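You operate a simulated robot arm through the tools that you are given. There is no shell and no other tool. Be economical: measure what you need, move in short steps, check, and stop when the job is done.

Carry out the task below with a simulated robot arm. There is one attempt and no reset: what you move stays moved.

Task
Sand the red-striped inner tube's chalk-marked spot and brush glue on it.
Fine: Clamp the tube first. Use the black sanding block; block and brush lid go back. A coat counts when it lies all over at full strength: go over it till it gets no stronger. What is to be rubbed or washed off counts as gone when no trace of it is left.

It is judged by the outcome, as a careful person would: the job done as asked, and still so three seconds after it is handed in. It fails if anything else is knocked over, pushed out of place, dropped, spilled or broken. Lids that push on must go on centred and level and be pressed home; caps that screw on are set level and turned clockwise until they are tight.

Robot
A 6-joint arm with a two-finger parallel gripper, fixed in place. Base frame: the origin is at the foot of the arm, x ahead of it, y to its left, z up. Units: m, rad, N and s.
With the tool pointing down near the work surface it reaches from about 0.18 to 0.84 m from the base axis. Its first joint turns from -2.897 to 2.897 rad. Payload 3.91 kg.
The TCP is the grasp point between the finger pads, 0.03 m short of the fingertips. In the tool frame z runs along the fingers and y along their closing line. Largest opening 0.11 m; finger width 0.02, thickness 0.01; the body of the gripper, 0.048 by 0.112 m, starts 0.055 m behind the TCP.
Orientation is told as [roll, pitch, yaw] about the base's x, y, z axes, in that order, counted from this pose: with the fingers straight down and closing along the base's y, the tool's x points along the base's -x, its y along +y and its z along -z.

Tools
- The arm moves only by the tool play_rows. Its argument "increments" is a list of rows, each a list of 3 entries, a list of its own where there are three numbers: the turn, a rotation vector about the base's x, y, z in units of 180 degrees (1.0 is 180 degrees), then the shift along the base's x, y, z in units of 250 mm (1.0 is 250 mm), then the gripper command, from -1 (shut) to 1 (fully open), values between in proportion. In form: [[[wx, wy, wz], [x, y, z], jaw], ...]. A call has 1 to 12 rows; each row is the pose to reach, as a shift and turn from the pose commanded when the call began. A call with a number of a shift or a turn outside -1 to 1 is refused whole. Rows are played at 5 a second. More than 0.05 m and 0.15 rad between two rows, or a gripper value outside its range, and nothing of the call is played. Where a pose cannot be reached the arm comes as near as it can. A force on the tool above 90 N (or 10 N above the force at the start of the call, whichever is more), or a blocked arm, ends the call early, and 0.2 s more pass. Each finger travels about 0.108 m/s and halts on what it meets, pressing with about 33 N; the grip force reading is that of the motor and also rises with nothing between the fingers. The clock runs only during rows and for 0.2 s after the last one: add rows that repeat a pose to give the fingers time. It gives the time, the measured TCP pose, the force on the tool (base axes), the opening and the grip force at its end, in the units of the frame above (readings bear some noise), with the torque about the TCP (base axes, N m) and any sound that the robot's microphone picked up, and new pictures: "show" is both (left out), scene, wrist or none.
- Cameras (640 x 400 px; columns grow to the right, rows downward): "scene" is fixed at [0.4006, 0.6495, 1.5779]; the picture's right is [-0.08, 1.00, 0.00], its down [0.89, 0.07, -0.44] and it looks along [-0.44, -0.03, -0.90] (base axes); focal length 302 px, centre (320, 200). "wrist" rides on the gripper at [0.077, 0.007, -0.114] in the tool frame; the picture's right is [-0.09, 1.00, 0.00], its down [-0.80, -0.07, -0.59] and it looks along [-0.59, -0.05, 0.80] (tool axes); focal length 270 px, centre (320, 200).
- lift_body(by): slides the trunk up (or, below 0, down) by that many m; the arm rides with it, the base frame stays. It gives what a move gives, with no picture.
- probe_pixels(camera, pixels): for up to 12 pixels [column, row] of the newest picture of that camera ("zoom" is the newest enlarged one), the place [x, y, z] in the base frame of the surface seen there, good to about 0.003 m. It takes no simulated time.
- inspect(camera, box): a new picture of the part [left, top, right, bottom] of that camera's present view, enlarged. It takes no simulated time.
- job_done(): hands the job in; it is judged then, once.

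Go step by step. Measure first, check grasps and placings, and put right what went wrong. The budget is 80 turns and 200 pictures, counting those below and the enlarged ones. Unless the task says otherwise, let go and move clear before handing in, and close with one line.

The tools are called after ">>>" by a JSON object that holds its "method" and its "body". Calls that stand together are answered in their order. play_rows: Moves the arm, as the interface text tells. Its arguments: {"type":"object","properties":{"increments":{"type":"array"},"show":{"type":"string","enum":["both","scene","wrist","none"]}},"required":["increments"]} The other tools are called the same way: lift_body (by) slides the trunk up or down; probe_pixels (camera, pixels) gives the place of the surface under pixels of a picture; inspect (camera, box) takes an enlarged picture of a part of a camera's view; job_done () hands the job in.

At the start:

```text
time_s: 0.0
tcp_pos: [0.0238, 0.4371, 1.1697]
orientation: [0.001, -0.002, 0.001]
ft_force: [-0.1, -1.4, -0.3]
torque: [0.02, 0.01, -0.03]
opening: 0.11
gripper_force: 0.0
trunk travel left (down, up): [-0.45, 0.09]
```

scene: 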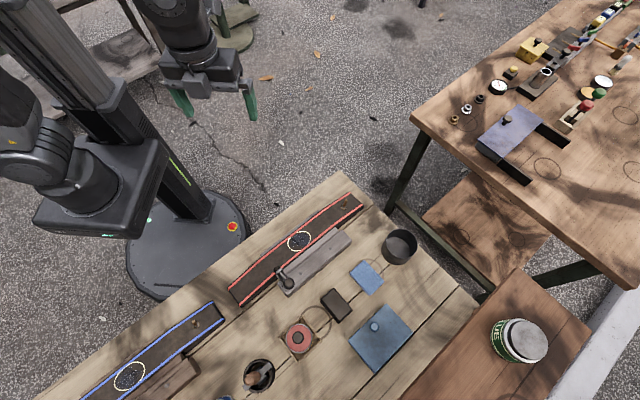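
wrist: 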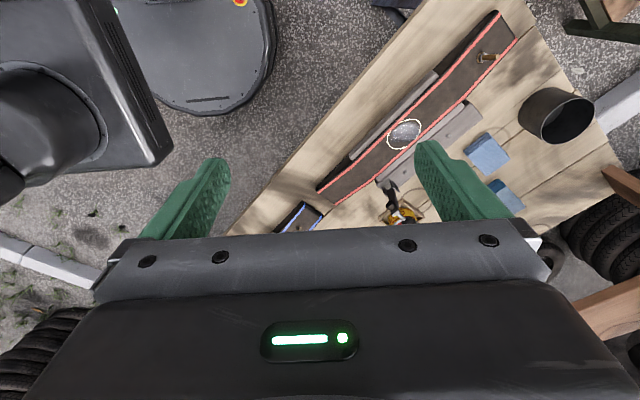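

The scene shows the red-striped tube around (300,240) with a clamp bar near (315,262), a dark block at (335,305), a red item at (299,337) and a pot with brush at (260,375). I'll enlarge these areas.

>>> {"method": "inspect", "body": {"camera": "scene", "box": [210, 180, 430, 320]}}

>>> {"method": "inspect", "body": {"camera": "scene", "box": [210, 275, 420, 400]}}

>>> {"method": "inspect", "body": {"camera": "wrist", "box": [300, 0, 620, 230]}}

>>> {"method": "probe_pixels", "body": {"camera": "scene", "pixels": [[299, 241], [235, 295], [358, 203], [288, 283], [342, 238], [335, 305], [299, 337], [260, 375], [367, 277], [380, 338], [398, 240], [206, 320]]}}

```text
2.86 times, centred on (320, 250) of scene
```

zoom: 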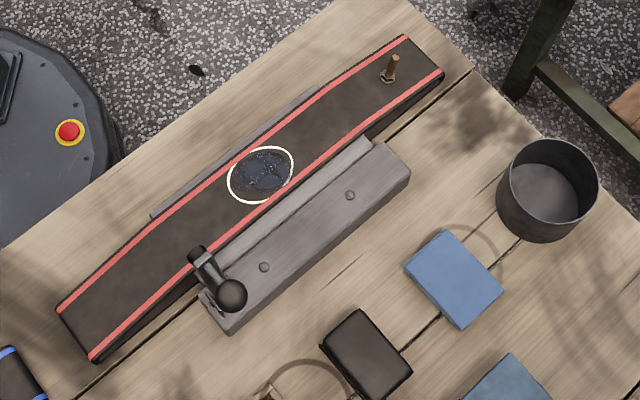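

```text
3.05 times, centred on (315, 338) of scene
```

zoom: 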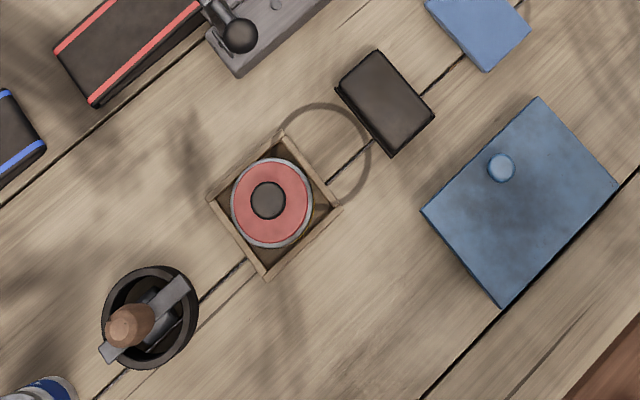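

```text
1.74 times, centred on (460, 115) of wrist
```

zoom: 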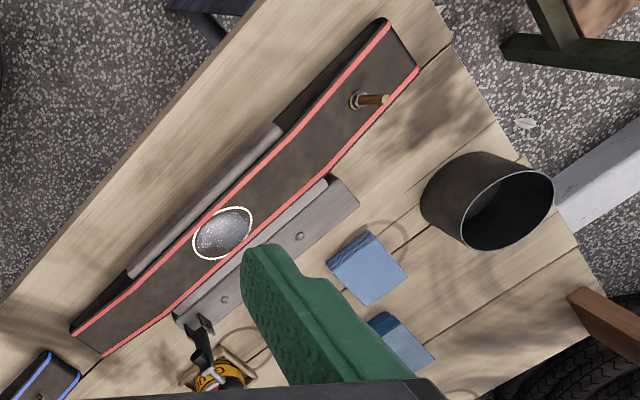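

```text
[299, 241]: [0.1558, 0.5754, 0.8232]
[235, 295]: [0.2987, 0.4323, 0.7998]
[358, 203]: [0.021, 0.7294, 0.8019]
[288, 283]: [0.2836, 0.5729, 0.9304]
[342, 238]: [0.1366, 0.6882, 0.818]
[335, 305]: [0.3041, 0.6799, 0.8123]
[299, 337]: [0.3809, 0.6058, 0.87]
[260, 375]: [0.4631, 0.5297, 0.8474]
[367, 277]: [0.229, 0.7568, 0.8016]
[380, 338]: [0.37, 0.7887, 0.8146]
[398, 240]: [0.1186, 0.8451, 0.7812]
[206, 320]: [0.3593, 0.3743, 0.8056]
```

The ball-topped lever of the clamp is at about (0.28,0.57,0.93), and the glue tin lid at (0.38,0.61,0.87). I'll bring the wrist camera above them.

>>> {"method": "play_rows", "body": {"increments": [[[0, 0, 0], [0.1, 0.15, -0.03], 1], [[0, 0, 0], [0.2, 0.3, -0.06], 1], [[0, 0, 0], [0.3, 0.45, -0.1], 1], [[0, 0, 0], [0.4, 0.6, -0.15], 1], [[0, 0, 0], [0.4, 0.6, -0.2], 1]]}}

```text
time_s: 1.2
tcp_pos: [0.1225, 0.5897, 1.1172]
orientation: [0.001, 0.001, -0.001]
ft_force: [0.6, -0.5, -0.5]
torque: [0.0, 0.0, 0.01]
opening: 0.1098
gripper_force: 0.0
trunk travel left (down, up): [-0.45, 0.09]
```

scene: 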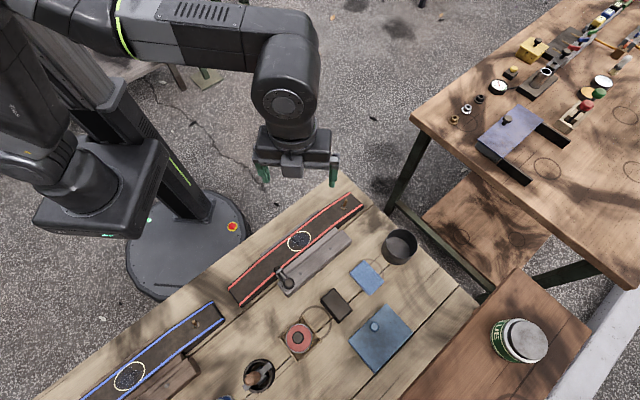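
wrist: 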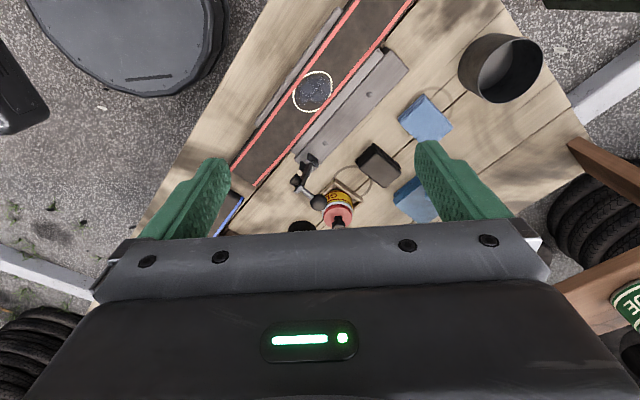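

>>> {"method": "inspect", "body": {"camera": "wrist", "box": [220, 40, 460, 240]}}

>>> {"method": "probe_pixels", "body": {"camera": "wrist", "pixels": [[317, 202], [300, 185], [305, 165], [360, 100], [380, 165], [425, 115], [339, 220], [352, 185], [295, 155], [313, 90], [275, 105], [260, 150]]}}

```text
2.00 times, centred on (340, 140) of wrist
```

zoom: 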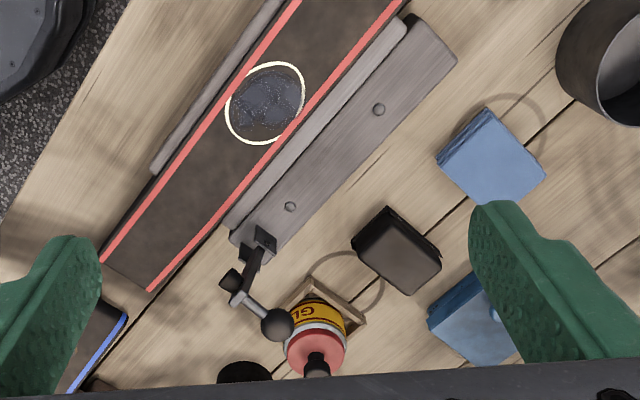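

```text
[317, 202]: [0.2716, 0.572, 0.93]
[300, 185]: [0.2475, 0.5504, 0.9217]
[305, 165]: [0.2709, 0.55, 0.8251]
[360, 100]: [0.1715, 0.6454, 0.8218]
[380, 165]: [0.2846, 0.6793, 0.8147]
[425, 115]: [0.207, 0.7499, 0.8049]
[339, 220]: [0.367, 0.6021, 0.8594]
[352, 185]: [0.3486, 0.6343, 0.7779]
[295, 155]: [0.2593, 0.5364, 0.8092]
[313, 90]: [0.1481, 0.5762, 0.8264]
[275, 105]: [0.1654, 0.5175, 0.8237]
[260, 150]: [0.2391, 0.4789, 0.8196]
```

The clamp is a toggle lever standing open: pad on the tube side (zoom 232,285), ball on the outer side (zoom 278,322). I want a closer look at its pivot before pushing it.

>>> {"method": "play_rows", "body": {"increments": [[[0, 0, 0], [0.15, -0.07, -0.1], 1], [[0, 0, 0], [0.3, -0.147, -0.2], 1], [[0, 0, 0], [0.3, -0.147, -0.35], 1], [[0, 0, 0], [0.3, -0.147, -0.35], 1]], "show": "wrist"}}

>>> {"method": "inspect", "body": {"camera": "wrist", "box": [220, 80, 460, 230]}}

```text
time_s: 2.2
tcp_pos: [0.1997, 0.5516, 1.0347]
orientation: [0.001, 0.001, 0.003]
ft_force: [0.7, -0.1, -0.3]
torque: [0.02, -0.01, 0.01]
opening: 0.1101
gripper_force: 0.1
trunk travel left (down, up): [-0.45, 0.09]
```

wrist: 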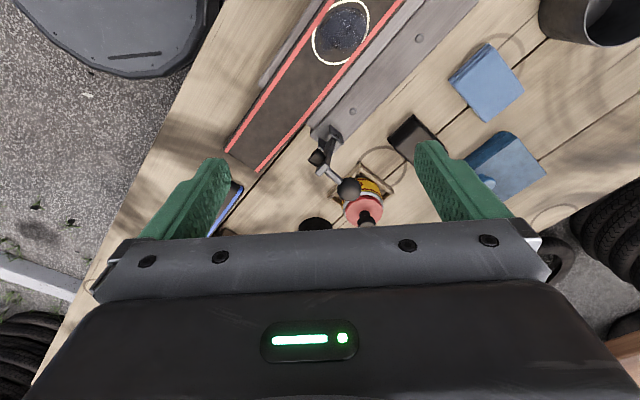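

```text
2.67 times, centred on (340, 155) of wrist
```

zoom: 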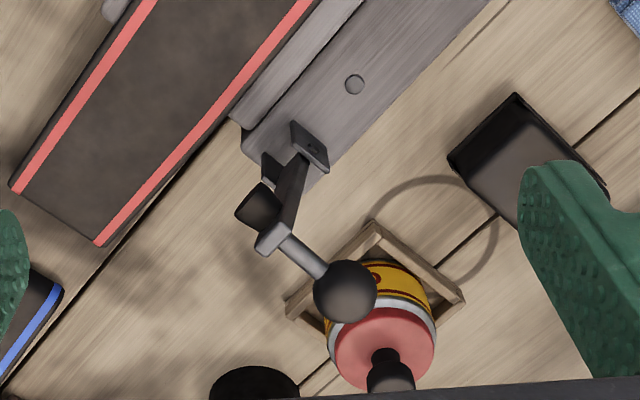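

>>> {"method": "probe_pixels", "body": {"camera": "zoom", "pixels": [[346, 288], [308, 258], [272, 238], [258, 205], [292, 190], [315, 150], [275, 165], [320, 335], [390, 385], [410, 320], [505, 150], [515, 100]]}}

>>> {"method": "probe_pixels", "body": {"camera": "scene", "pixels": [[299, 337], [324, 299], [338, 290], [351, 308], [338, 322], [335, 300], [285, 341], [300, 324], [312, 334], [296, 349]]}}

```text
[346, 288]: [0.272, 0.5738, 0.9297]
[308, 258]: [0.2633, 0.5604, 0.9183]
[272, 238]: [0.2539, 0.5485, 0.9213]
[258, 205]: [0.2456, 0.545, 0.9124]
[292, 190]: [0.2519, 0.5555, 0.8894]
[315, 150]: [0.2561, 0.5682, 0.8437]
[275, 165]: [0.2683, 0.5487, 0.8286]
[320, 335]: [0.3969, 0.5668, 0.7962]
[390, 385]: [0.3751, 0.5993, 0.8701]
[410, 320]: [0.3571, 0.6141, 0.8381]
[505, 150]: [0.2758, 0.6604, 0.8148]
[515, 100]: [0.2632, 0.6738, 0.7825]
```

```text
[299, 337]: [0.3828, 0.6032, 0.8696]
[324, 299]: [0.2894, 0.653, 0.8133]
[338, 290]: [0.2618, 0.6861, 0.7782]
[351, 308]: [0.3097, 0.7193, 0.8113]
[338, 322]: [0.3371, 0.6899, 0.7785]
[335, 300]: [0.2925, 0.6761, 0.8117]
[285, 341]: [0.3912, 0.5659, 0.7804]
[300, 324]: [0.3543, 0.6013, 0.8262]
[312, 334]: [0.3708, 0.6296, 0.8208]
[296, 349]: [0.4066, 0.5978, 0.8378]
```

The pivot is near (0.262,0.558,0.832), the pivot axis runs along the tube, and the ball is at about (0.277,0.576,0.92). I'll yaw 43° so the fingers close along the pivot axis, and hover over the ball.

>>> {"method": "play_rows", "body": {"increments": [[[0, 0, 0.04], [0.05, 0.02, 0], 1], [[0, 0, 0.08], [0.1, 0.04, 0], 1], [[0, 0, 0.12], [0.15, 0.06, 0], 1], [[0, 0, 0.16], [0.2, 0.08, 0], 1], [[0, 0, 0.2], [0.25, 0.1, 0], 1], [[0, 0, 0.24], [0.309, 0.102, -0.06], 1], [[0, 0, 0.24], [0.309, 0.102, -0.128], 1], [[0, 0, 0.24], [0.309, 0.102, -0.128], 1]]}}

>>> {"method": "inspect", "body": {"camera": "wrist", "box": [200, 60, 460, 240]}}

>>> {"method": "inspect", "body": {"camera": "scene", "box": [230, 210, 390, 330]}}

```text
time_s: 4.0
tcp_pos: [0.2766, 0.5764, 0.9997]
orientation: [-0.001, -0.002, 0.755]
ft_force: [-0.5, -0.1, -0.3]
torque: [0.02, -0.02, -0.01]
opening: 0.1098
gripper_force: 0.1
trunk travel left (down, up): [-0.45, 0.09]
```

scene: 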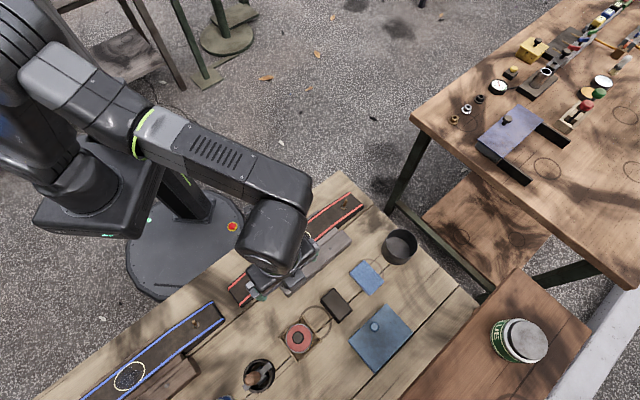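
wrist: 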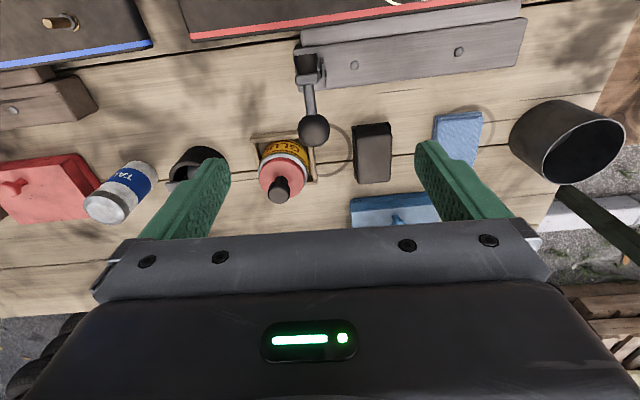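

```text
2.22 times, centred on (330, 150) of wrist
```

zoom: 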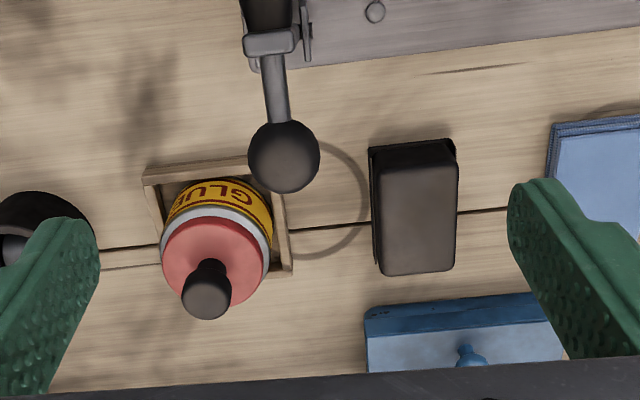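

```text
3.33 times, centred on (310, 270) of scene
```

zoom: 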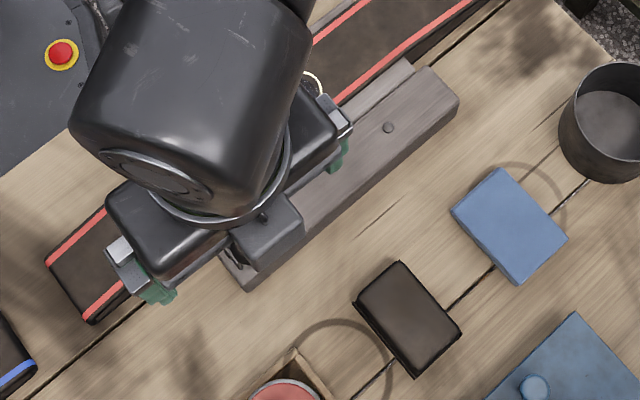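

>>> {"method": "probe_pixels", "body": {"camera": "wrist", "pixels": [[314, 120], [300, 130], [328, 130], [315, 143], [315, 130], [310, 100], [306, 80], [275, 190], [283, 178], [372, 150], [357, 125], [388, 180]]}}

```text
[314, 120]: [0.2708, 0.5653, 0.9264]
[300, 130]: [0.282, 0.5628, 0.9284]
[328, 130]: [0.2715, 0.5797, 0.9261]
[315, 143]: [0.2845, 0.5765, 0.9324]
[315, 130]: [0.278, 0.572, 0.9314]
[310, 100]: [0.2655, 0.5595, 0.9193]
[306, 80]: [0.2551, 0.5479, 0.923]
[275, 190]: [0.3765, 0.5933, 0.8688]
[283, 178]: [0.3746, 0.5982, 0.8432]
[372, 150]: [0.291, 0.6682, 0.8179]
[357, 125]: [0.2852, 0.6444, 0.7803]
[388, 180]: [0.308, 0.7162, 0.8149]
```

Ball centre is about (0.278,0.572,0.92). I'll descend so the fingertips straddle it and close.

>>> {"method": "play_rows", "body": {"increments": [[[0, 0, 0], [0.008, -0.012, -0.13], 1], [[0, 0, 0], [0.008, -0.012, -0.26], 1], [[0, 0, 0], [0.008, -0.012, -0.26], 0.2], [[0, 0, 0], [0.008, -0.012, -0.26], -0.3], [[0, 0, 0], [0.008, -0.012, -0.26], -1], [[0, 0, 0], [0.008, -0.012, -0.26], -1], [[0, 0, 0], [0.008, -0.012, -0.26], -1]], "show": "wrist"}}

```text
time_s: 5.6
tcp_pos: [0.278, 0.5736, 0.9362]
orientation: [0.0, 0.0, 0.754]
ft_force: [-6.2, 7.5, -2.3]
torque: [0.24, -0.05, 0.07]
opening: 0.0236
gripper_force: 45.1
trunk travel left (down, up): [-0.45, 0.09]
```

wrist: 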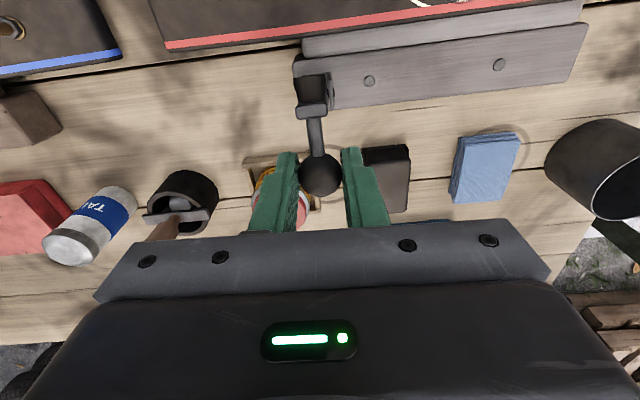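

The ball is pinched (opening 0.0236). I'll swing it along the first 30° of its arc and watch the force.

>>> {"method": "play_rows", "body": {"increments": [[[0, 0, 0], [-0.035, -0.03, 0.006], -1], [[0, 0, 0], [-0.07, -0.06, 0.008], -1], [[0, 0, 0], [-0.105, -0.09, 0.003], -1], [[0, 0, 0], [-0.137, -0.123, -0.008], -1]], "show": "wrist"}}

```text
time_s: 6.6
tcp_pos: [0.2458, 0.5411, 0.9343]
orientation: [0.0, 0.0, 0.755]
ft_force: [19.5, -4.7, 18.0]
torque: [0.65, -1.29, -0.15]
opening: 0.0237
gripper_force: 44.8
trunk travel left (down, up): [-0.45, 0.09]
```

wrist: 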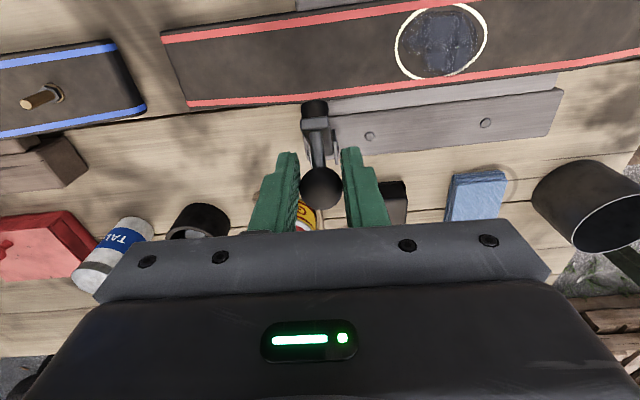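

>>> {"method": "play_rows", "body": {"increments": [[[0, 0, 0], [-0.032, -0.036, -0.008], -1], [[0, 0, 0], [-0.067, -0.069, -0.03], -1], [[0, 0, 0], [-0.096, -0.096, -0.058], -1], [[0, 0, 0], [-0.12, -0.118, -0.09], -1]], "show": "wrist"}}

```text
time_s: 7.6
tcp_pos: [0.2173, 0.5117, 0.9107]
orientation: [0.0, 0.001, 0.755]
ft_force: [27.4, -5.0, 7.0]
torque: [0.49, -1.76, 0.65]
opening: 0.0157
gripper_force: 44.7
trunk travel left (down, up): [-0.45, 0.09]
```

wrist: 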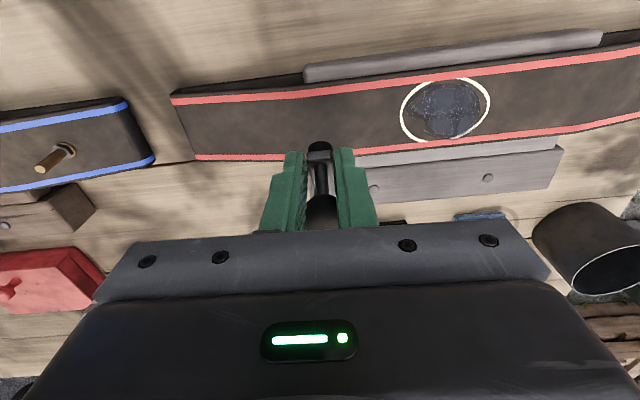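

The fingers slipped off the ball toward the rod (opening 0.0157, ball at about (320,205) behind them). I'll measure where the lever stands.

>>> {"method": "inspect", "body": {"camera": "wrist", "box": [240, 120, 400, 240]}}

>>> {"method": "probe_pixels", "body": {"camera": "wrist", "pixels": [[320, 205], [320, 215], [320, 185], [320, 170], [319, 145], [320, 157]]}}

```text
3.33 times, centred on (320, 180) of wrist
```

zoom: 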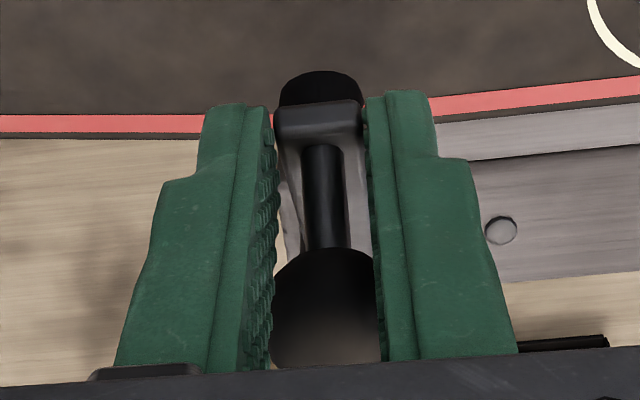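

```text
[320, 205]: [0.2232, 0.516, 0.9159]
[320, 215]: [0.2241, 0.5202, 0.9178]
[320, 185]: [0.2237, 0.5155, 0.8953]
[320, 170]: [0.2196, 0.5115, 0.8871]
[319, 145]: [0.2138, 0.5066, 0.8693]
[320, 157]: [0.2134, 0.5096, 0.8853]
```

The lever is about halfway (ball near (0.227,0.521,0.908)). I'll open a little, lift clear, and close again above the ball so I can press it down from above.

>>> {"method": "play_rows", "body": {"increments": [[[0, 0, 0], [0.0, 0.0, 0.0], -0.3], [[0, 0, 0], [0.0, 0.0, 0.0], -0.3], [[0, 0, 0], [0.0, 0.0, 0.1], -0.3], [[0, 0, 0], [0.0, 0.0, 0.26], -0.3], [[0, 0, 0], [0.05, 0.037, 0.26], -1], [[0, 0, 0], [0.05, 0.037, 0.26], -1], [[0, 0, 0], [0.05, 0.037, 0.26], -1]]}}

>>> {"method": "inspect", "body": {"camera": "wrist", "box": [240, 80, 400, 240]}}

```text
time_s: 9.2
tcp_pos: [0.2256, 0.522, 0.9739]
orientation: [0.0, 0.0, 0.755]
ft_force: [-0.4, -0.2, 0.3]
torque: [-0.01, 0.02, 0.01]
opening: 0.0
gripper_force: 32.9
trunk travel left (down, up): [-0.45, 0.09]
```

scene: 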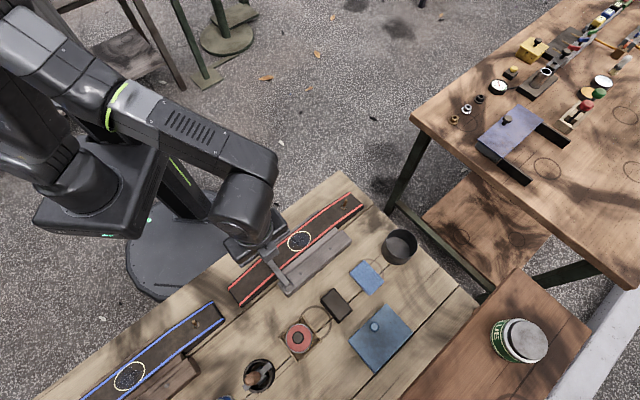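
wrist: 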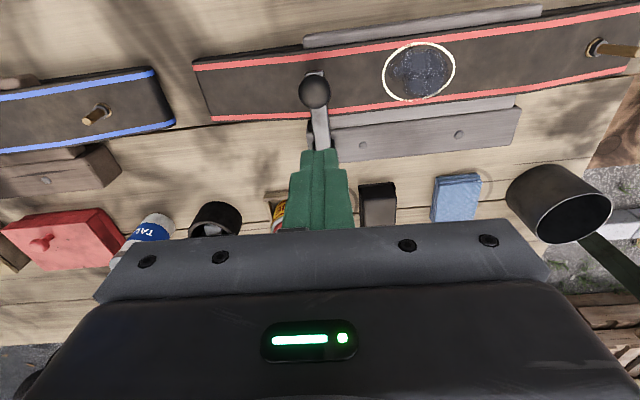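

```text
2.50 times, centred on (320, 160) of wrist
```

zoom: 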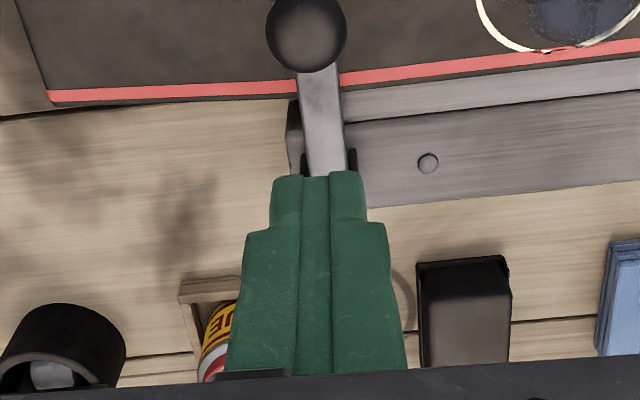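

The lever has dropped over onto the tube on its own: ball now at wrist (314,90) over the tube. I'll measure the ball's position.

>>> {"method": "probe_pixels", "body": {"camera": "wrist", "pixels": [[314, 85], [302, 90], [326, 90], [314, 102], [318, 75], [319, 115], [322, 140], [340, 80], [280, 90], [420, 72]]}}

>>> {"method": "inspect", "body": {"camera": "scene", "box": [220, 190, 370, 310]}}

```text
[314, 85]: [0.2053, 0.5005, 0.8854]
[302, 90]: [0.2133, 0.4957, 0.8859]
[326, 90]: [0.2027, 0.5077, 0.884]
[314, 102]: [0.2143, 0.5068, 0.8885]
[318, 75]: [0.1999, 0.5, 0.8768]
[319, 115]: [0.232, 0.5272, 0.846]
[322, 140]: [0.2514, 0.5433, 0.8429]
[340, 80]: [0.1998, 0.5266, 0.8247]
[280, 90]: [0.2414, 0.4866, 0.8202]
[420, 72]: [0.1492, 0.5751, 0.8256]
```

```text
3.33 times, centred on (295, 250) of scene
```

zoom: 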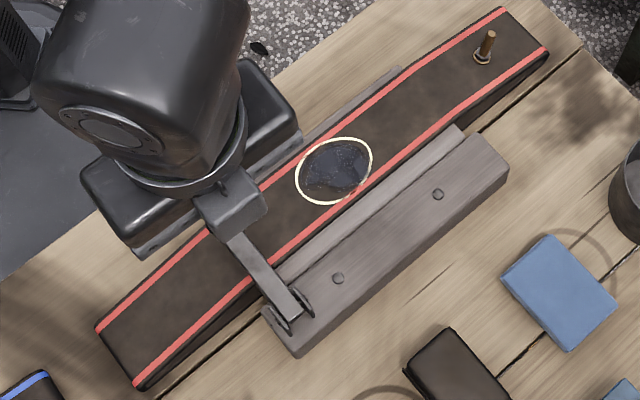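

The lever arm lies nearly level; the ball's top is at z≈0.888 over (0.208,0.502). I'll press down on it to make sure it's home.

>>> {"method": "play_rows", "body": {"increments": [[[0, 0, 0], [-0.073, -0.079, 0], -1], [[0, 0, 0], [-0.073, -0.079, -0.1], -1], [[0, 0, 0], [-0.073, -0.079, -0.2], -1], [[0, 0, 0], [-0.073, -0.079, -0.23], -1], [[0, 0, 0], [-0.073, -0.079, -0.24], -1], [[0, 0, 0], [-0.073, -0.079, -0.25], -1]], "show": "wrist"}}

```text
time_s: 10.6
tcp_pos: [0.2074, 0.5004, 0.9176]
orientation: [0.004, -0.01, 0.753]
ft_force: [-4.2, -0.8, 49.9]
torque: [0.19, -0.1, -0.3]
opening: 0.0
gripper_force: 33.3
trunk travel left (down, up): [-0.45, 0.09]
```

wrist: 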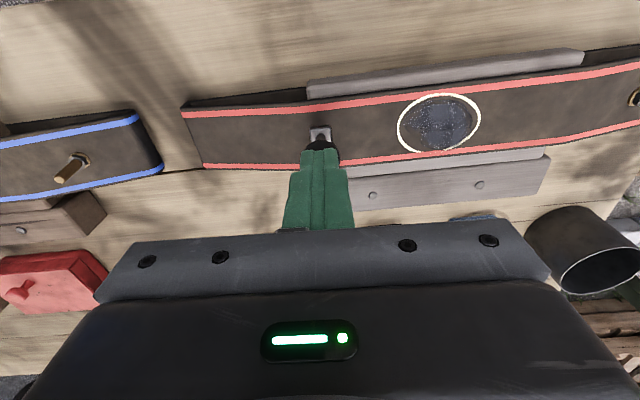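

It holds firm at 50 N without moving (z 0.9176), so the clamp is home. I'll lift off and go above the black block.

>>> {"method": "play_rows", "body": {"increments": [[[0, 0, 0], [0, 0, 0.12], -1], [[0, 0, 0], [0, 0, 0.26], -1], [[0, 0, 0], [0.08, 0.16, 0.26], -1], [[0, 0, 0], [0.16, 0.32, 0.26], 0], [[0, 0, 0], [0.24, 0.48, 0.26], 0.5], [[0, 0, 0], [0.32, 0.64, 0.26], 1], [[0, 0, 0], [0.356, 0.712, 0.228], 1], [[0, 0, 0], [0.356, 0.712, 0.228], 1]]}}

>>> {"method": "inspect", "body": {"camera": "wrist", "box": [220, 20, 420, 170]}}

>>> {"method": "inspect", "body": {"camera": "scene", "box": [220, 190, 370, 310]}}

```text
time_s: 12.4
tcp_pos: [0.2971, 0.678, 0.97]
orientation: [0.0, 0.0, 0.753]
ft_force: [0.2, -0.3, 0.1]
torque: [-0.01, 0.03, -0.02]
opening: 0.1101
gripper_force: 0.1
trunk travel left (down, up): [-0.45, 0.09]
```

scene: 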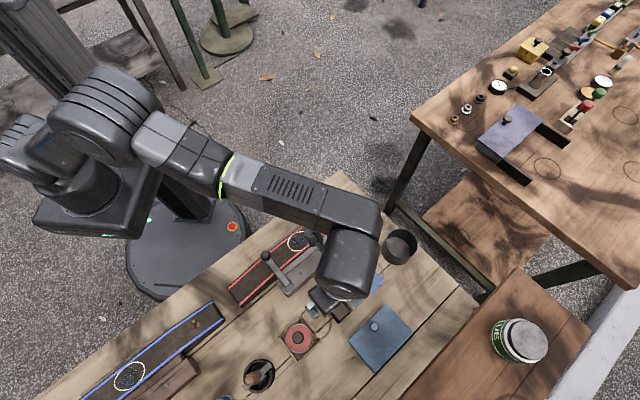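
wrist: 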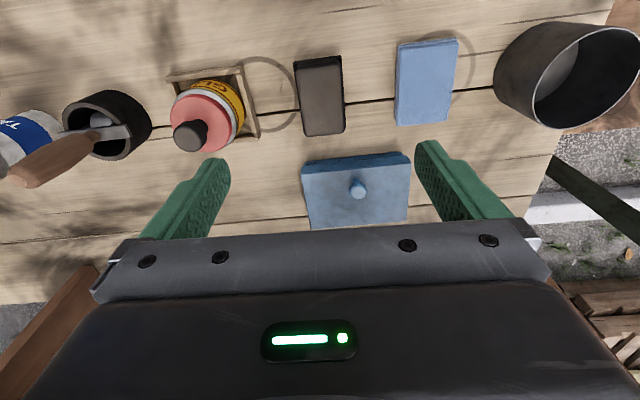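

```text
2.67 times, centred on (320, 95) of wrist
```

zoom: 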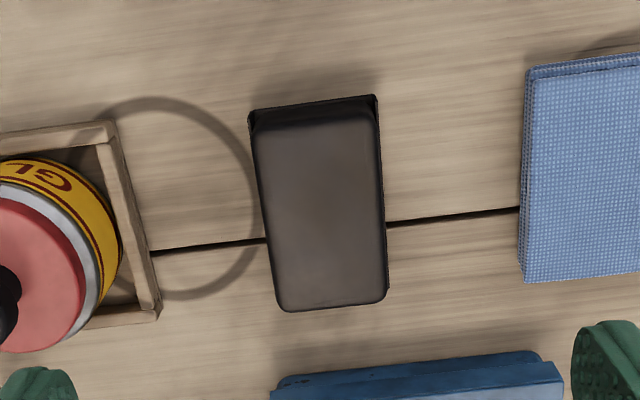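

```text
3.33 times, centred on (295, 250) of scene
```

zoom: 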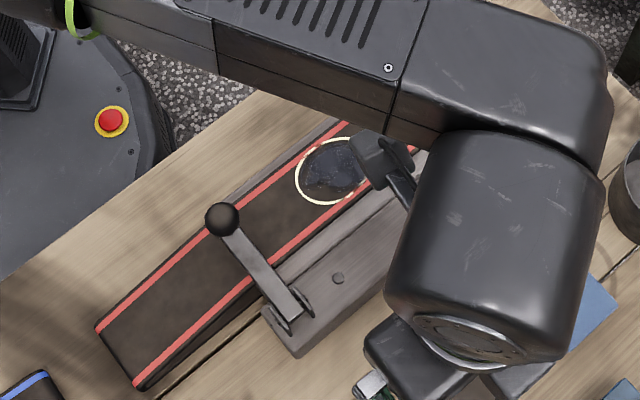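

>>> {"method": "probe_pixels", "body": {"camera": "zoom", "pixels": [[260, 140], [372, 130], [280, 303], [380, 295], [325, 215], [262, 200], [376, 200], [250, 112], [375, 99], [315, 145], [330, 300]]}}

```text
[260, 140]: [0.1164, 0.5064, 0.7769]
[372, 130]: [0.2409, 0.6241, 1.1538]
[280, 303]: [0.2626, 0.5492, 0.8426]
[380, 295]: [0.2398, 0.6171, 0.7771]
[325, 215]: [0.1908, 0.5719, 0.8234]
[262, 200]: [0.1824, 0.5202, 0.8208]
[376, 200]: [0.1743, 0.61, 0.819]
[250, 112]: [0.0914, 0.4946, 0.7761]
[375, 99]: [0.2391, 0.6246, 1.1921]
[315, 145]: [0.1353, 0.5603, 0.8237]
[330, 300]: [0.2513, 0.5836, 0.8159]
```

>>> {"method": "probe_pixels", "body": {"camera": "wrist", "pixels": [[299, 73], [339, 69], [306, 132], [342, 129], [322, 100], [301, 97], [341, 95], [295, 63], [340, 57], [319, 75], [324, 131]]}}

```text
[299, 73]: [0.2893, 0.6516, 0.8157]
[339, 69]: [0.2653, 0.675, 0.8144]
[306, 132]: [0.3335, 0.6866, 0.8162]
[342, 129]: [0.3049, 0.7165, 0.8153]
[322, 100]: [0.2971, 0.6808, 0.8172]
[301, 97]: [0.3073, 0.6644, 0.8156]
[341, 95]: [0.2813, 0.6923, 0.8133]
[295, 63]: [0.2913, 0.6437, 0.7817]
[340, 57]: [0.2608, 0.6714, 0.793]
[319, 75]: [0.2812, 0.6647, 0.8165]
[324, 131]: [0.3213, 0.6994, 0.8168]
```

The block's top centre is (0.298,0.682,0.816), width ≈0.042 along my closing direction. I'll half-open to 0.07 to keep clear of the tray, descend to TCP z≈0.821 and grip.

>>> {"method": "play_rows", "body": {"increments": [[[0, 0, 0], [0.004, 0.01, -0.1], 0.27], [[0, 0, 0], [0.004, 0.01, -0.25], 0.27], [[0, 0, 0], [0.004, 0.01, -0.4], 0.27], [[0, 0, 0], [0.004, 0.01, -0.5], 0.27], [[0, 0, 0], [0.004, 0.01, -0.56], 0.27], [[0, 0, 0], [0.004, 0.01, -0.596], 0.27], [[0, 0, 0], [0.004, 0.01, -0.596], 0], [[0, 0, 0], [0.004, 0.01, -0.596], -0.5], [[0, 0, 0], [0.004, 0.01, -0.596], -1], [[0, 0, 0], [0.004, 0.01, -0.596], -1]], "show": "wrist"}}

```text
time_s: 14.6
tcp_pos: [0.2975, 0.6819, 0.8214]
orientation: [0.0, -0.001, 0.755]
ft_force: [-0.5, 0.3, 0.6]
torque: [0.03, -0.08, 0.04]
opening: 0.0463
gripper_force: 33.0
trunk travel left (down, up): [-0.45, 0.09]
```

wrist: 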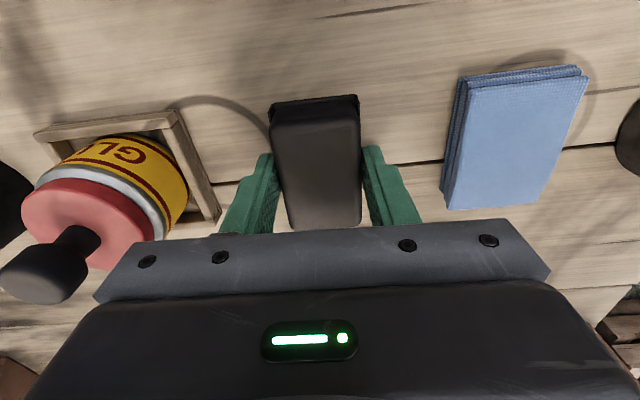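

The block is held (opening 0.0463); its home is TCP (0.2975,0.6819,0.8214). I'll lift it and back away toward the robot so both cameras show the spot.

>>> {"method": "play_rows", "body": {"increments": [[[0, 0, 0], [0, 0, 0.1], -1], [[0, 0, 0], [0, 0, 0.25], -1], [[0, 0, 0], [0, 0, 0.42], -1], [[0, 0, 0], [-0.12, -0.1, 0.5], -1], [[0, 0, 0], [-0.24, -0.2, 0.55], -1], [[0, 0, 0], [-0.36, -0.3, 0.55], -1], [[0, 0, 0], [-0.48, -0.4, 0.55], -1], [[0, 0, 0], [-0.6, -0.5, 0.55], -1], [[0, 0, 0], [-0.7, -0.6, 0.55], -1], [[0, 0, 0], [-0.7, -0.6, 0.55], -1]]}}

>>> {"method": "inspect", "body": {"camera": "wrist", "box": [220, 20, 460, 240]}}

```text
time_s: 16.8
tcp_pos: [0.1222, 0.5366, 0.9571]
orientation: [0.001, 0.001, 0.754]
ft_force: [0.6, 0.3, -1.0]
torque: [0.01, 0.0, 0.01]
opening: 0.0458
gripper_force: 33.5
trunk travel left (down, up): [-0.45, 0.09]
```

scene: 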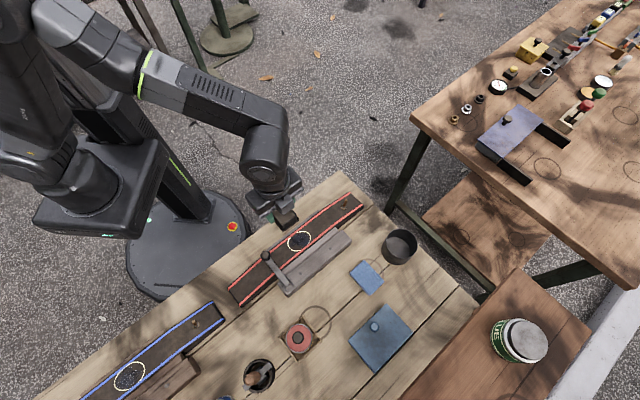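
wrist: 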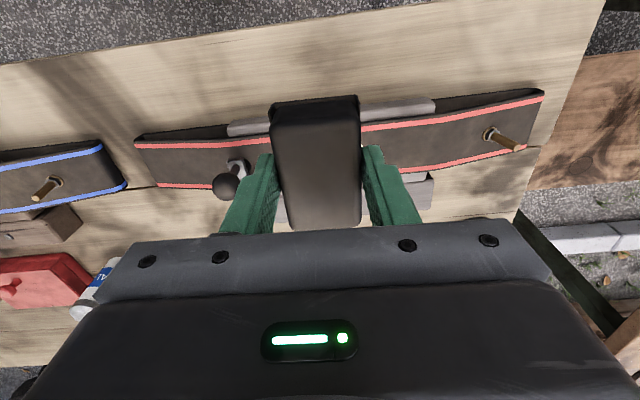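

```text
1.82 times, centred on (340, 130) of wrist
```

zoom: 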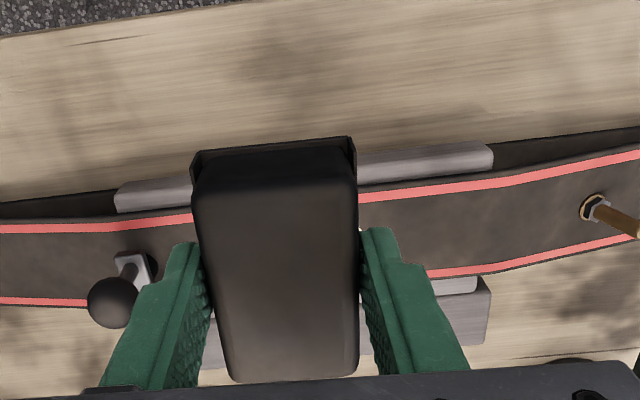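

>>> {"method": "inspect", "body": {"camera": "scene", "box": [260, 210, 340, 270]}}

```text
6.67 times, centred on (300, 240) of scene
```

zoom: 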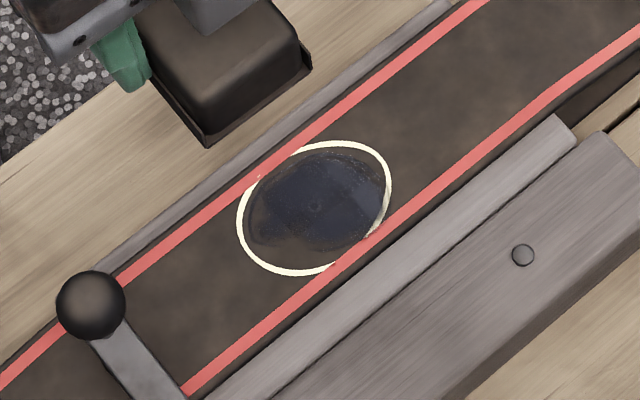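

>>> {"method": "probe_pixels", "body": {"camera": "zoom", "pixels": [[240, 225], [390, 190], [348, 142], [295, 272], [315, 207], [265, 170], [375, 235], [360, 270], [400, 270], [235, 172], [315, 207], [250, 190]]}}

```text
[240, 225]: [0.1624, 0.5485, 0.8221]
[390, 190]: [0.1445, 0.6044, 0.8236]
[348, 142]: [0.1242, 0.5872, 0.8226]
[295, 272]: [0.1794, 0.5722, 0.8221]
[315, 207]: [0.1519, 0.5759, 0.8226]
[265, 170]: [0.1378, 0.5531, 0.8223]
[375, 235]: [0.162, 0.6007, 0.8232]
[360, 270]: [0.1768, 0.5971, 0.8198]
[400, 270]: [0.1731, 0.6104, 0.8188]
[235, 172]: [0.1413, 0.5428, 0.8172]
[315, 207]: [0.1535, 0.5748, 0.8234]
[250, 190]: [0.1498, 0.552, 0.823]
```

The ring is centred at (0.1525,0.5765), radius ≈0.028, surface z≈0.823. I'll set the block down on it gently.

>>> {"method": "play_rows", "body": {"increments": [[[0, 0, 0], [0.06, 0.09, 0], -1], [[0, 0, 0], [0.118, 0.176, -0.1], -1], [[0, 0, 0], [0.118, 0.176, -0.25], -1], [[0, 0, 0], [0.118, 0.176, -0.334], -1], [[0, 0, 0], [0.118, 0.176, -0.354], -1], [[0, 0, 0], [0.118, 0.176, -0.366], -1], [[0, 0, 0], [0.118, 0.176, -0.374], -1]]}}

```text
time_s: 18.4
tcp_pos: [0.1511, 0.5785, 0.8662]
orientation: [0.0, -0.001, 0.755]
ft_force: [0.0, -1.0, 3.2]
torque: [-0.1, 0.01, 0.04]
opening: 0.046
gripper_force: 33.2
trunk travel left (down, up): [-0.45, 0.09]
```

scene: 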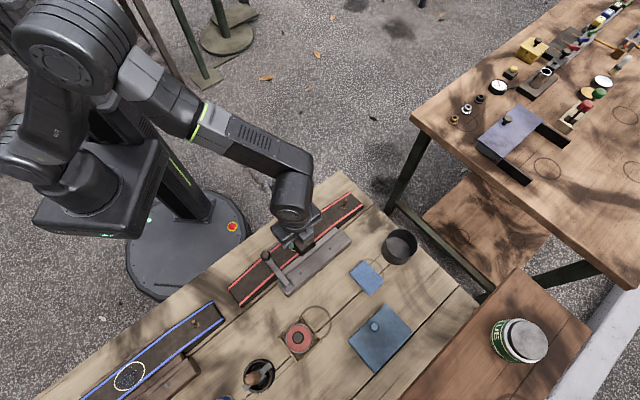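
wrist: 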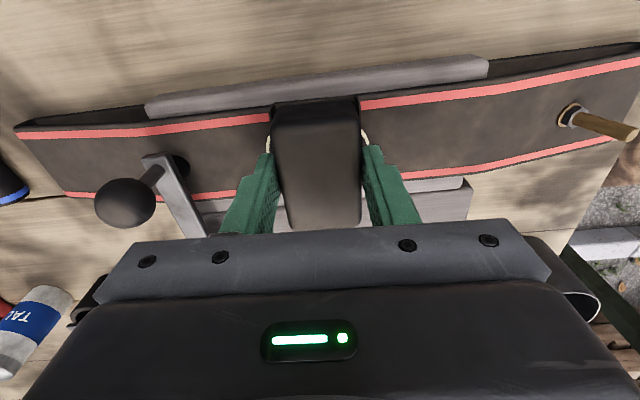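

Contact at 3 N. I'll press about 2 mm more and rub back and forth along the tube.

>>> {"method": "play_rows", "body": {"increments": [[[0, 0, 0], [0, 0, -0.01], -1], [[0, 0, 0], [-0.045, 0.048, -0.01], -1], [[0, 0, 0], [0, 0, -0.01], -1], [[0, 0, 0], [0.045, -0.048, -0.01], -1], [[0, 0, 0], [0, 0, -0.01], -1], [[0, 0, 0], [-0.045, 0.048, -0.01], -1], [[0, 0, 0], [0, 0, -0.01], -1], [[0, 0, 0], [0.045, -0.048, -0.01], -1], [[0, 0, 0], [0, 0, -0.01], -1], [[0, 0, 0], [-0.045, 0.048, -0.01], -1], [[0, 0, 0], [0.0, 0.0, -0.01], -1], [[0, 0, 0], [0.045, -0.048, -0.01], -1]], "show": "wrist"}}

```text
time_s: 21.0
tcp_pos: [0.1609, 0.5643, 0.8658]
orientation: [0.006, -0.005, 0.755]
ft_force: [-20.2, 17.3, 39.4]
torque: [0.16, 0.69, -0.12]
opening: 0.0462
gripper_force: 32.7
trunk travel left (down, up): [-0.45, 0.09]
```

wrist: 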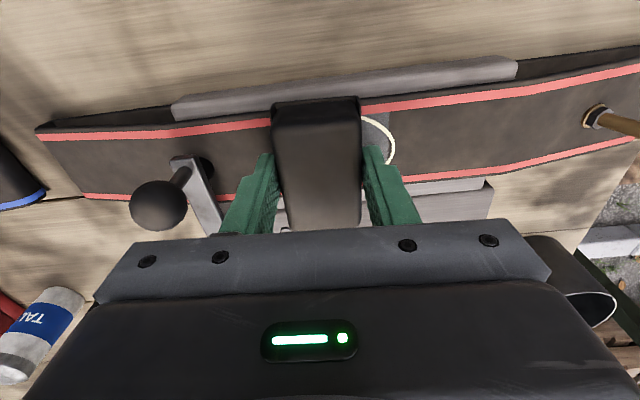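

The exposed part looks sanded (lighter). A few more strokes with slight sideways shifts, then lift to check.

>>> {"method": "play_rows", "body": {"increments": [[[0, 0, 0], [-0.027, 0.064, 0.003], -1], [[0, 0, 0], [-0.073, 0.112, 0.003], -1], [[0, 0, 0], [-0.027, 0.064, 0.003], -1], [[0, 0, 0], [0.018, 0.016, 0.003], -1], [[0, 0, 0], [-0.02, -0.016, 0.003], -1], [[0, 0, 0], [-0.065, 0.034, 0.003], -1], [[0, 0, 0], [-0.11, 0.08, 0.003], -1], [[0, 0, 0], [-0.065, 0.034, 0.003], -1], [[0, 0, 0], [-0.045, 0.048, 0.003], -1], [[0, 0, 0], [-0.045, 0.048, 0.1], -1], [[0, 0, 0], [-0.15, -0.05, 0.25], -1], [[0, 0, 0], [-0.2, -0.1, 0.35], -1]], "show": "wrist"}}

>>> {"method": "inspect", "body": {"camera": "scene", "box": [260, 210, 340, 270]}}

```text
refused: row 11 steps farther than a row can; nothing moved
```

```text
6.67 times, centred on (300, 240) of scene
```

zoom: 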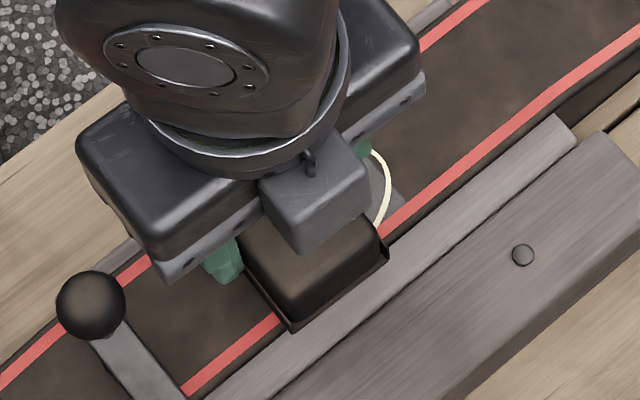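

One row was too long; I'll resend with a shorter lift-off and retreat in a following call.

>>> {"method": "play_rows", "body": {"increments": [[[0, 0, 0], [-0.027, 0.064, 0.003], -1], [[0, 0, 0], [-0.073, 0.112, 0.003], -1], [[0, 0, 0], [-0.027, 0.064, 0.003], -1], [[0, 0, 0], [0.018, 0.016, 0.003], -1], [[0, 0, 0], [-0.02, -0.016, 0.003], -1], [[0, 0, 0], [-0.065, 0.034, 0.003], -1], [[0, 0, 0], [-0.11, 0.08, 0.003], -1], [[0, 0, 0], [-0.065, 0.034, 0.003], -1], [[0, 0, 0], [-0.02, -0.016, 0.003], -1], [[0, 0, 0], [-0.045, 0.048, 0.003], -1], [[0, 0, 0], [-0.045, 0.048, 0.1], -1], [[0, 0, 0], [-0.045, 0.048, 0.25], -1]], "show": "none"}}

>>> {"method": "play_rows", "body": {"increments": [[[0, 0, 0], [-0.1, -0.08, 0.1], -1], [[0, 0, 0], [-0.2, -0.16, 0.2], -1], [[0, 0, 0], [-0.25, -0.24, 0.3], -1], [[0, 0, 0], [-0.25, -0.24, 0.3], -1]], "show": "wrist"}}

>>> {"method": "inspect", "body": {"camera": "scene", "box": [260, 210, 340, 270]}}

```text
time_s: 23.6
tcp_pos: [0.1528, 0.5774, 0.9256]
orientation: [0.0, 0.002, 0.754]
ft_force: [-0.1, -0.6, -0.7]
torque: [-0.03, -0.02, 0.04]
opening: 0.0461
gripper_force: 32.7
trunk travel left (down, up): [-0.45, 0.09]
```

```text
time_s: 24.6
tcp_pos: [0.0916, 0.5164, 1.0018]
orientation: [0.0, 0.0, 0.754]
ft_force: [0.6, -0.2, -1.1]
torque: [0.06, 0.01, -0.02]
opening: 0.046
gripper_force: 33.1
trunk travel left (down, up): [-0.45, 0.09]
```

wrist: 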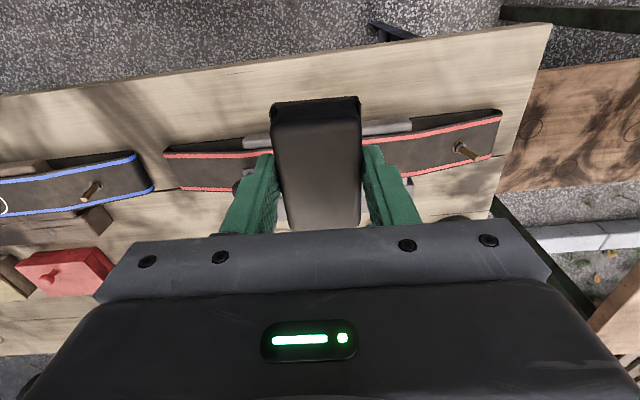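

```text
6.67 times, centred on (300, 240) of scene
```

zoom: 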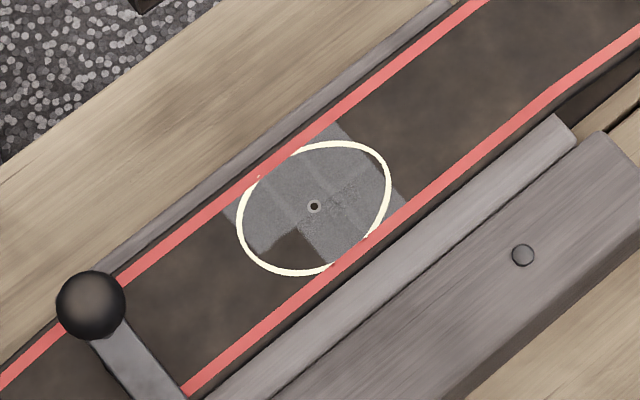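

The spot is mostly sanded grey, but a dark unsanded patch remains at zoom (290,255) (outer-left) and some residue at the right. I'll go again with the strokes shifted that way.

>>> {"method": "play_rows", "body": {"increments": [[[0, 0, 0], [0.1, 0.08, -0.1], -1], [[0, 0, 0], [0.2, 0.16, -0.2], -1], [[0, 0, 0], [0.25, 0.24, -0.3], -1], [[0, 0, 0], [0.273, 0.262, -0.45], -1], [[0, 0, 0], [0.273, 0.262, -0.54], -1], [[0, 0, 0], [0.273, 0.262, -0.55], -1], [[0, 0, 0], [0.31, 0.22, -0.55], -1], [[0, 0, 0], [0.349, 0.18, -0.55], -1], [[0, 0, 0], [0.31, 0.22, -0.55], -1], [[0, 0, 0], [0.273, 0.262, -0.55], -1], [[0, 0, 0], [0.31, 0.22, -0.55], -1], [[0, 0, 0], [0.349, 0.18, -0.55], -1]], "show": "none"}}

```text
time_s: 27.2
tcp_pos: [0.174, 0.5645, 0.8659]
orientation: [0.006, -0.006, 0.753]
ft_force: [-24.4, 18.2, 39.4]
torque: [-0.02, 0.97, -0.34]
opening: 0.0463
gripper_force: 32.6
trunk travel left (down, up): [-0.45, 0.09]
```

>>> {"method": "play_rows", "body": {"increments": [[[0, 0, 0], [-0.038, 0.041, 0], -1], [[0, 0, 0], [-0.076, 0.082, 0], -1], [[0, 0, 0], [-0.131, 0.14, 0], -1], [[0, 0, 0], [-0.154, 0.118, 0], -1], [[0, 0, 0], [-0.099, 0.06, 0], -1], [[0, 0, 0], [-0.044, 0.002, 0], -1], [[0, 0, 0], [-0.023, -0.022, 0], -1], [[0, 0, 0], [-0.06, 0.02, 0], -1], [[0, 0, 0], [-0.099, 0.06, 0], -1], [[0, 0, 0], [-0.154, 0.118, 0], -1], [[0, 0, 0], [-0.131, 0.14, 0], -1], [[0, 0, 0], [-0.076, 0.082, 0], -1]], "show": "none"}}

>>> {"method": "play_rows", "body": {"increments": [[[0, 0, 0], [0.04, -0.041, 0], -1], [[0, 0, 0], [0.076, -0.082, 0], -1], [[0, 0, 0], [0.038, -0.041, 0], -1], [[0, 0, 0], [0, 0, 0], -1], [[0, 0, 0], [0, 0, 0.1], -1], [[0, 0, 0], [-0.02, -0.02, 0.25], -1], [[0, 0, 0], [-0.12, -0.1, 0.35], -1], [[0, 0, 0], [-0.22, -0.18, 0.45], -1], [[0, 0, 0], [-0.27, -0.26, 0.55], -1], [[0, 0, 0], [-0.27, -0.26, 0.55], -1]], "show": "none"}}

>>> {"method": "inspect", "body": {"camera": "scene", "box": [260, 210, 340, 270]}}

```text
time_s: 29.8
tcp_pos: [0.1545, 0.5845, 0.8651]
orientation: [0.007, -0.007, 0.753]
ft_force: [-17.2, 11.2, 28.2]
torque: [0.5, 1.1, -0.1]
opening: 0.0464
gripper_force: 32.5
trunk travel left (down, up): [-0.45, 0.09]
```

```text
time_s: 32.0
tcp_pos: [0.0911, 0.5164, 1.0009]
orientation: [0.0, 0.0, 0.753]
ft_force: [-0.7, 0.1, -0.3]
torque: [0.01, 0.0, -0.03]
opening: 0.0461
gripper_force: 32.5
trunk travel left (down, up): [-0.45, 0.09]
```

```text
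6.67 times, centred on (300, 240) of scene
```

zoom: 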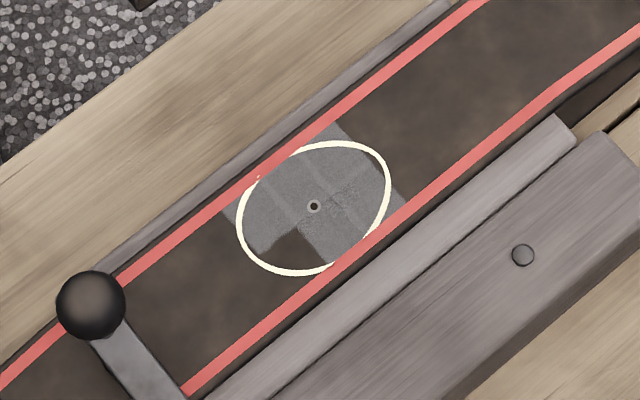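

Hardly any change at the outer-left patch (290,255). I want a close look from the wrist camera with the block held to one side.

>>> {"method": "play_rows", "body": {"increments": [[[0, 0, 0], [0.02, 0.15, -0.05], -1], [[0, 0, 0], [0.04, 0.3, -0.15], -1], [[0, 0, 0], [0.056, 0.442, -0.25], -1], [[0, 0, 0], [0.056, 0.442, -0.32], -1], [[0, 0, 0], [0.056, 0.442, -0.32], -1]], "show": "wrist"}}

>>> {"method": "inspect", "body": {"camera": "wrist", "box": [150, 60, 300, 170]}}

>>> {"method": "inspect", "body": {"camera": "scene", "box": [270, 180, 390, 270]}}

```text
time_s: 33.2
tcp_pos: [0.1043, 0.6281, 0.9192]
orientation: [0.001, 0.0, 0.754]
ft_force: [0.3, 0.0, 0.1]
torque: [-0.01, 0.03, 0.01]
opening: 0.0463
gripper_force: 32.8
trunk travel left (down, up): [-0.45, 0.09]
```

wrist: 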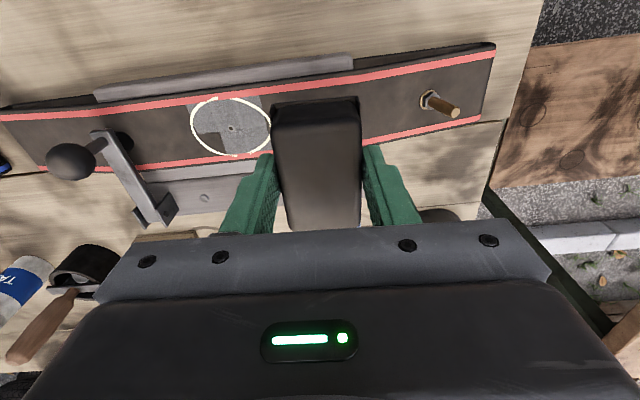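

```text
3.64 times, centred on (225, 115) of wrist
```

zoom: 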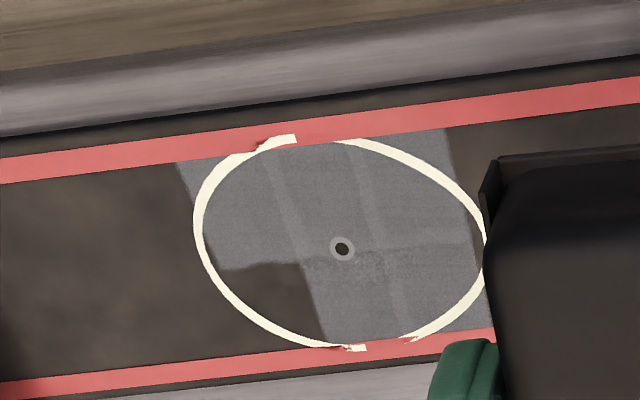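

```text
4.44 times, centred on (330, 225) of scene
```

zoom: 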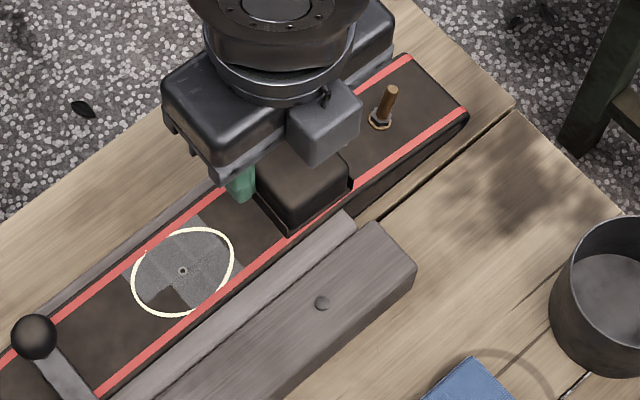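

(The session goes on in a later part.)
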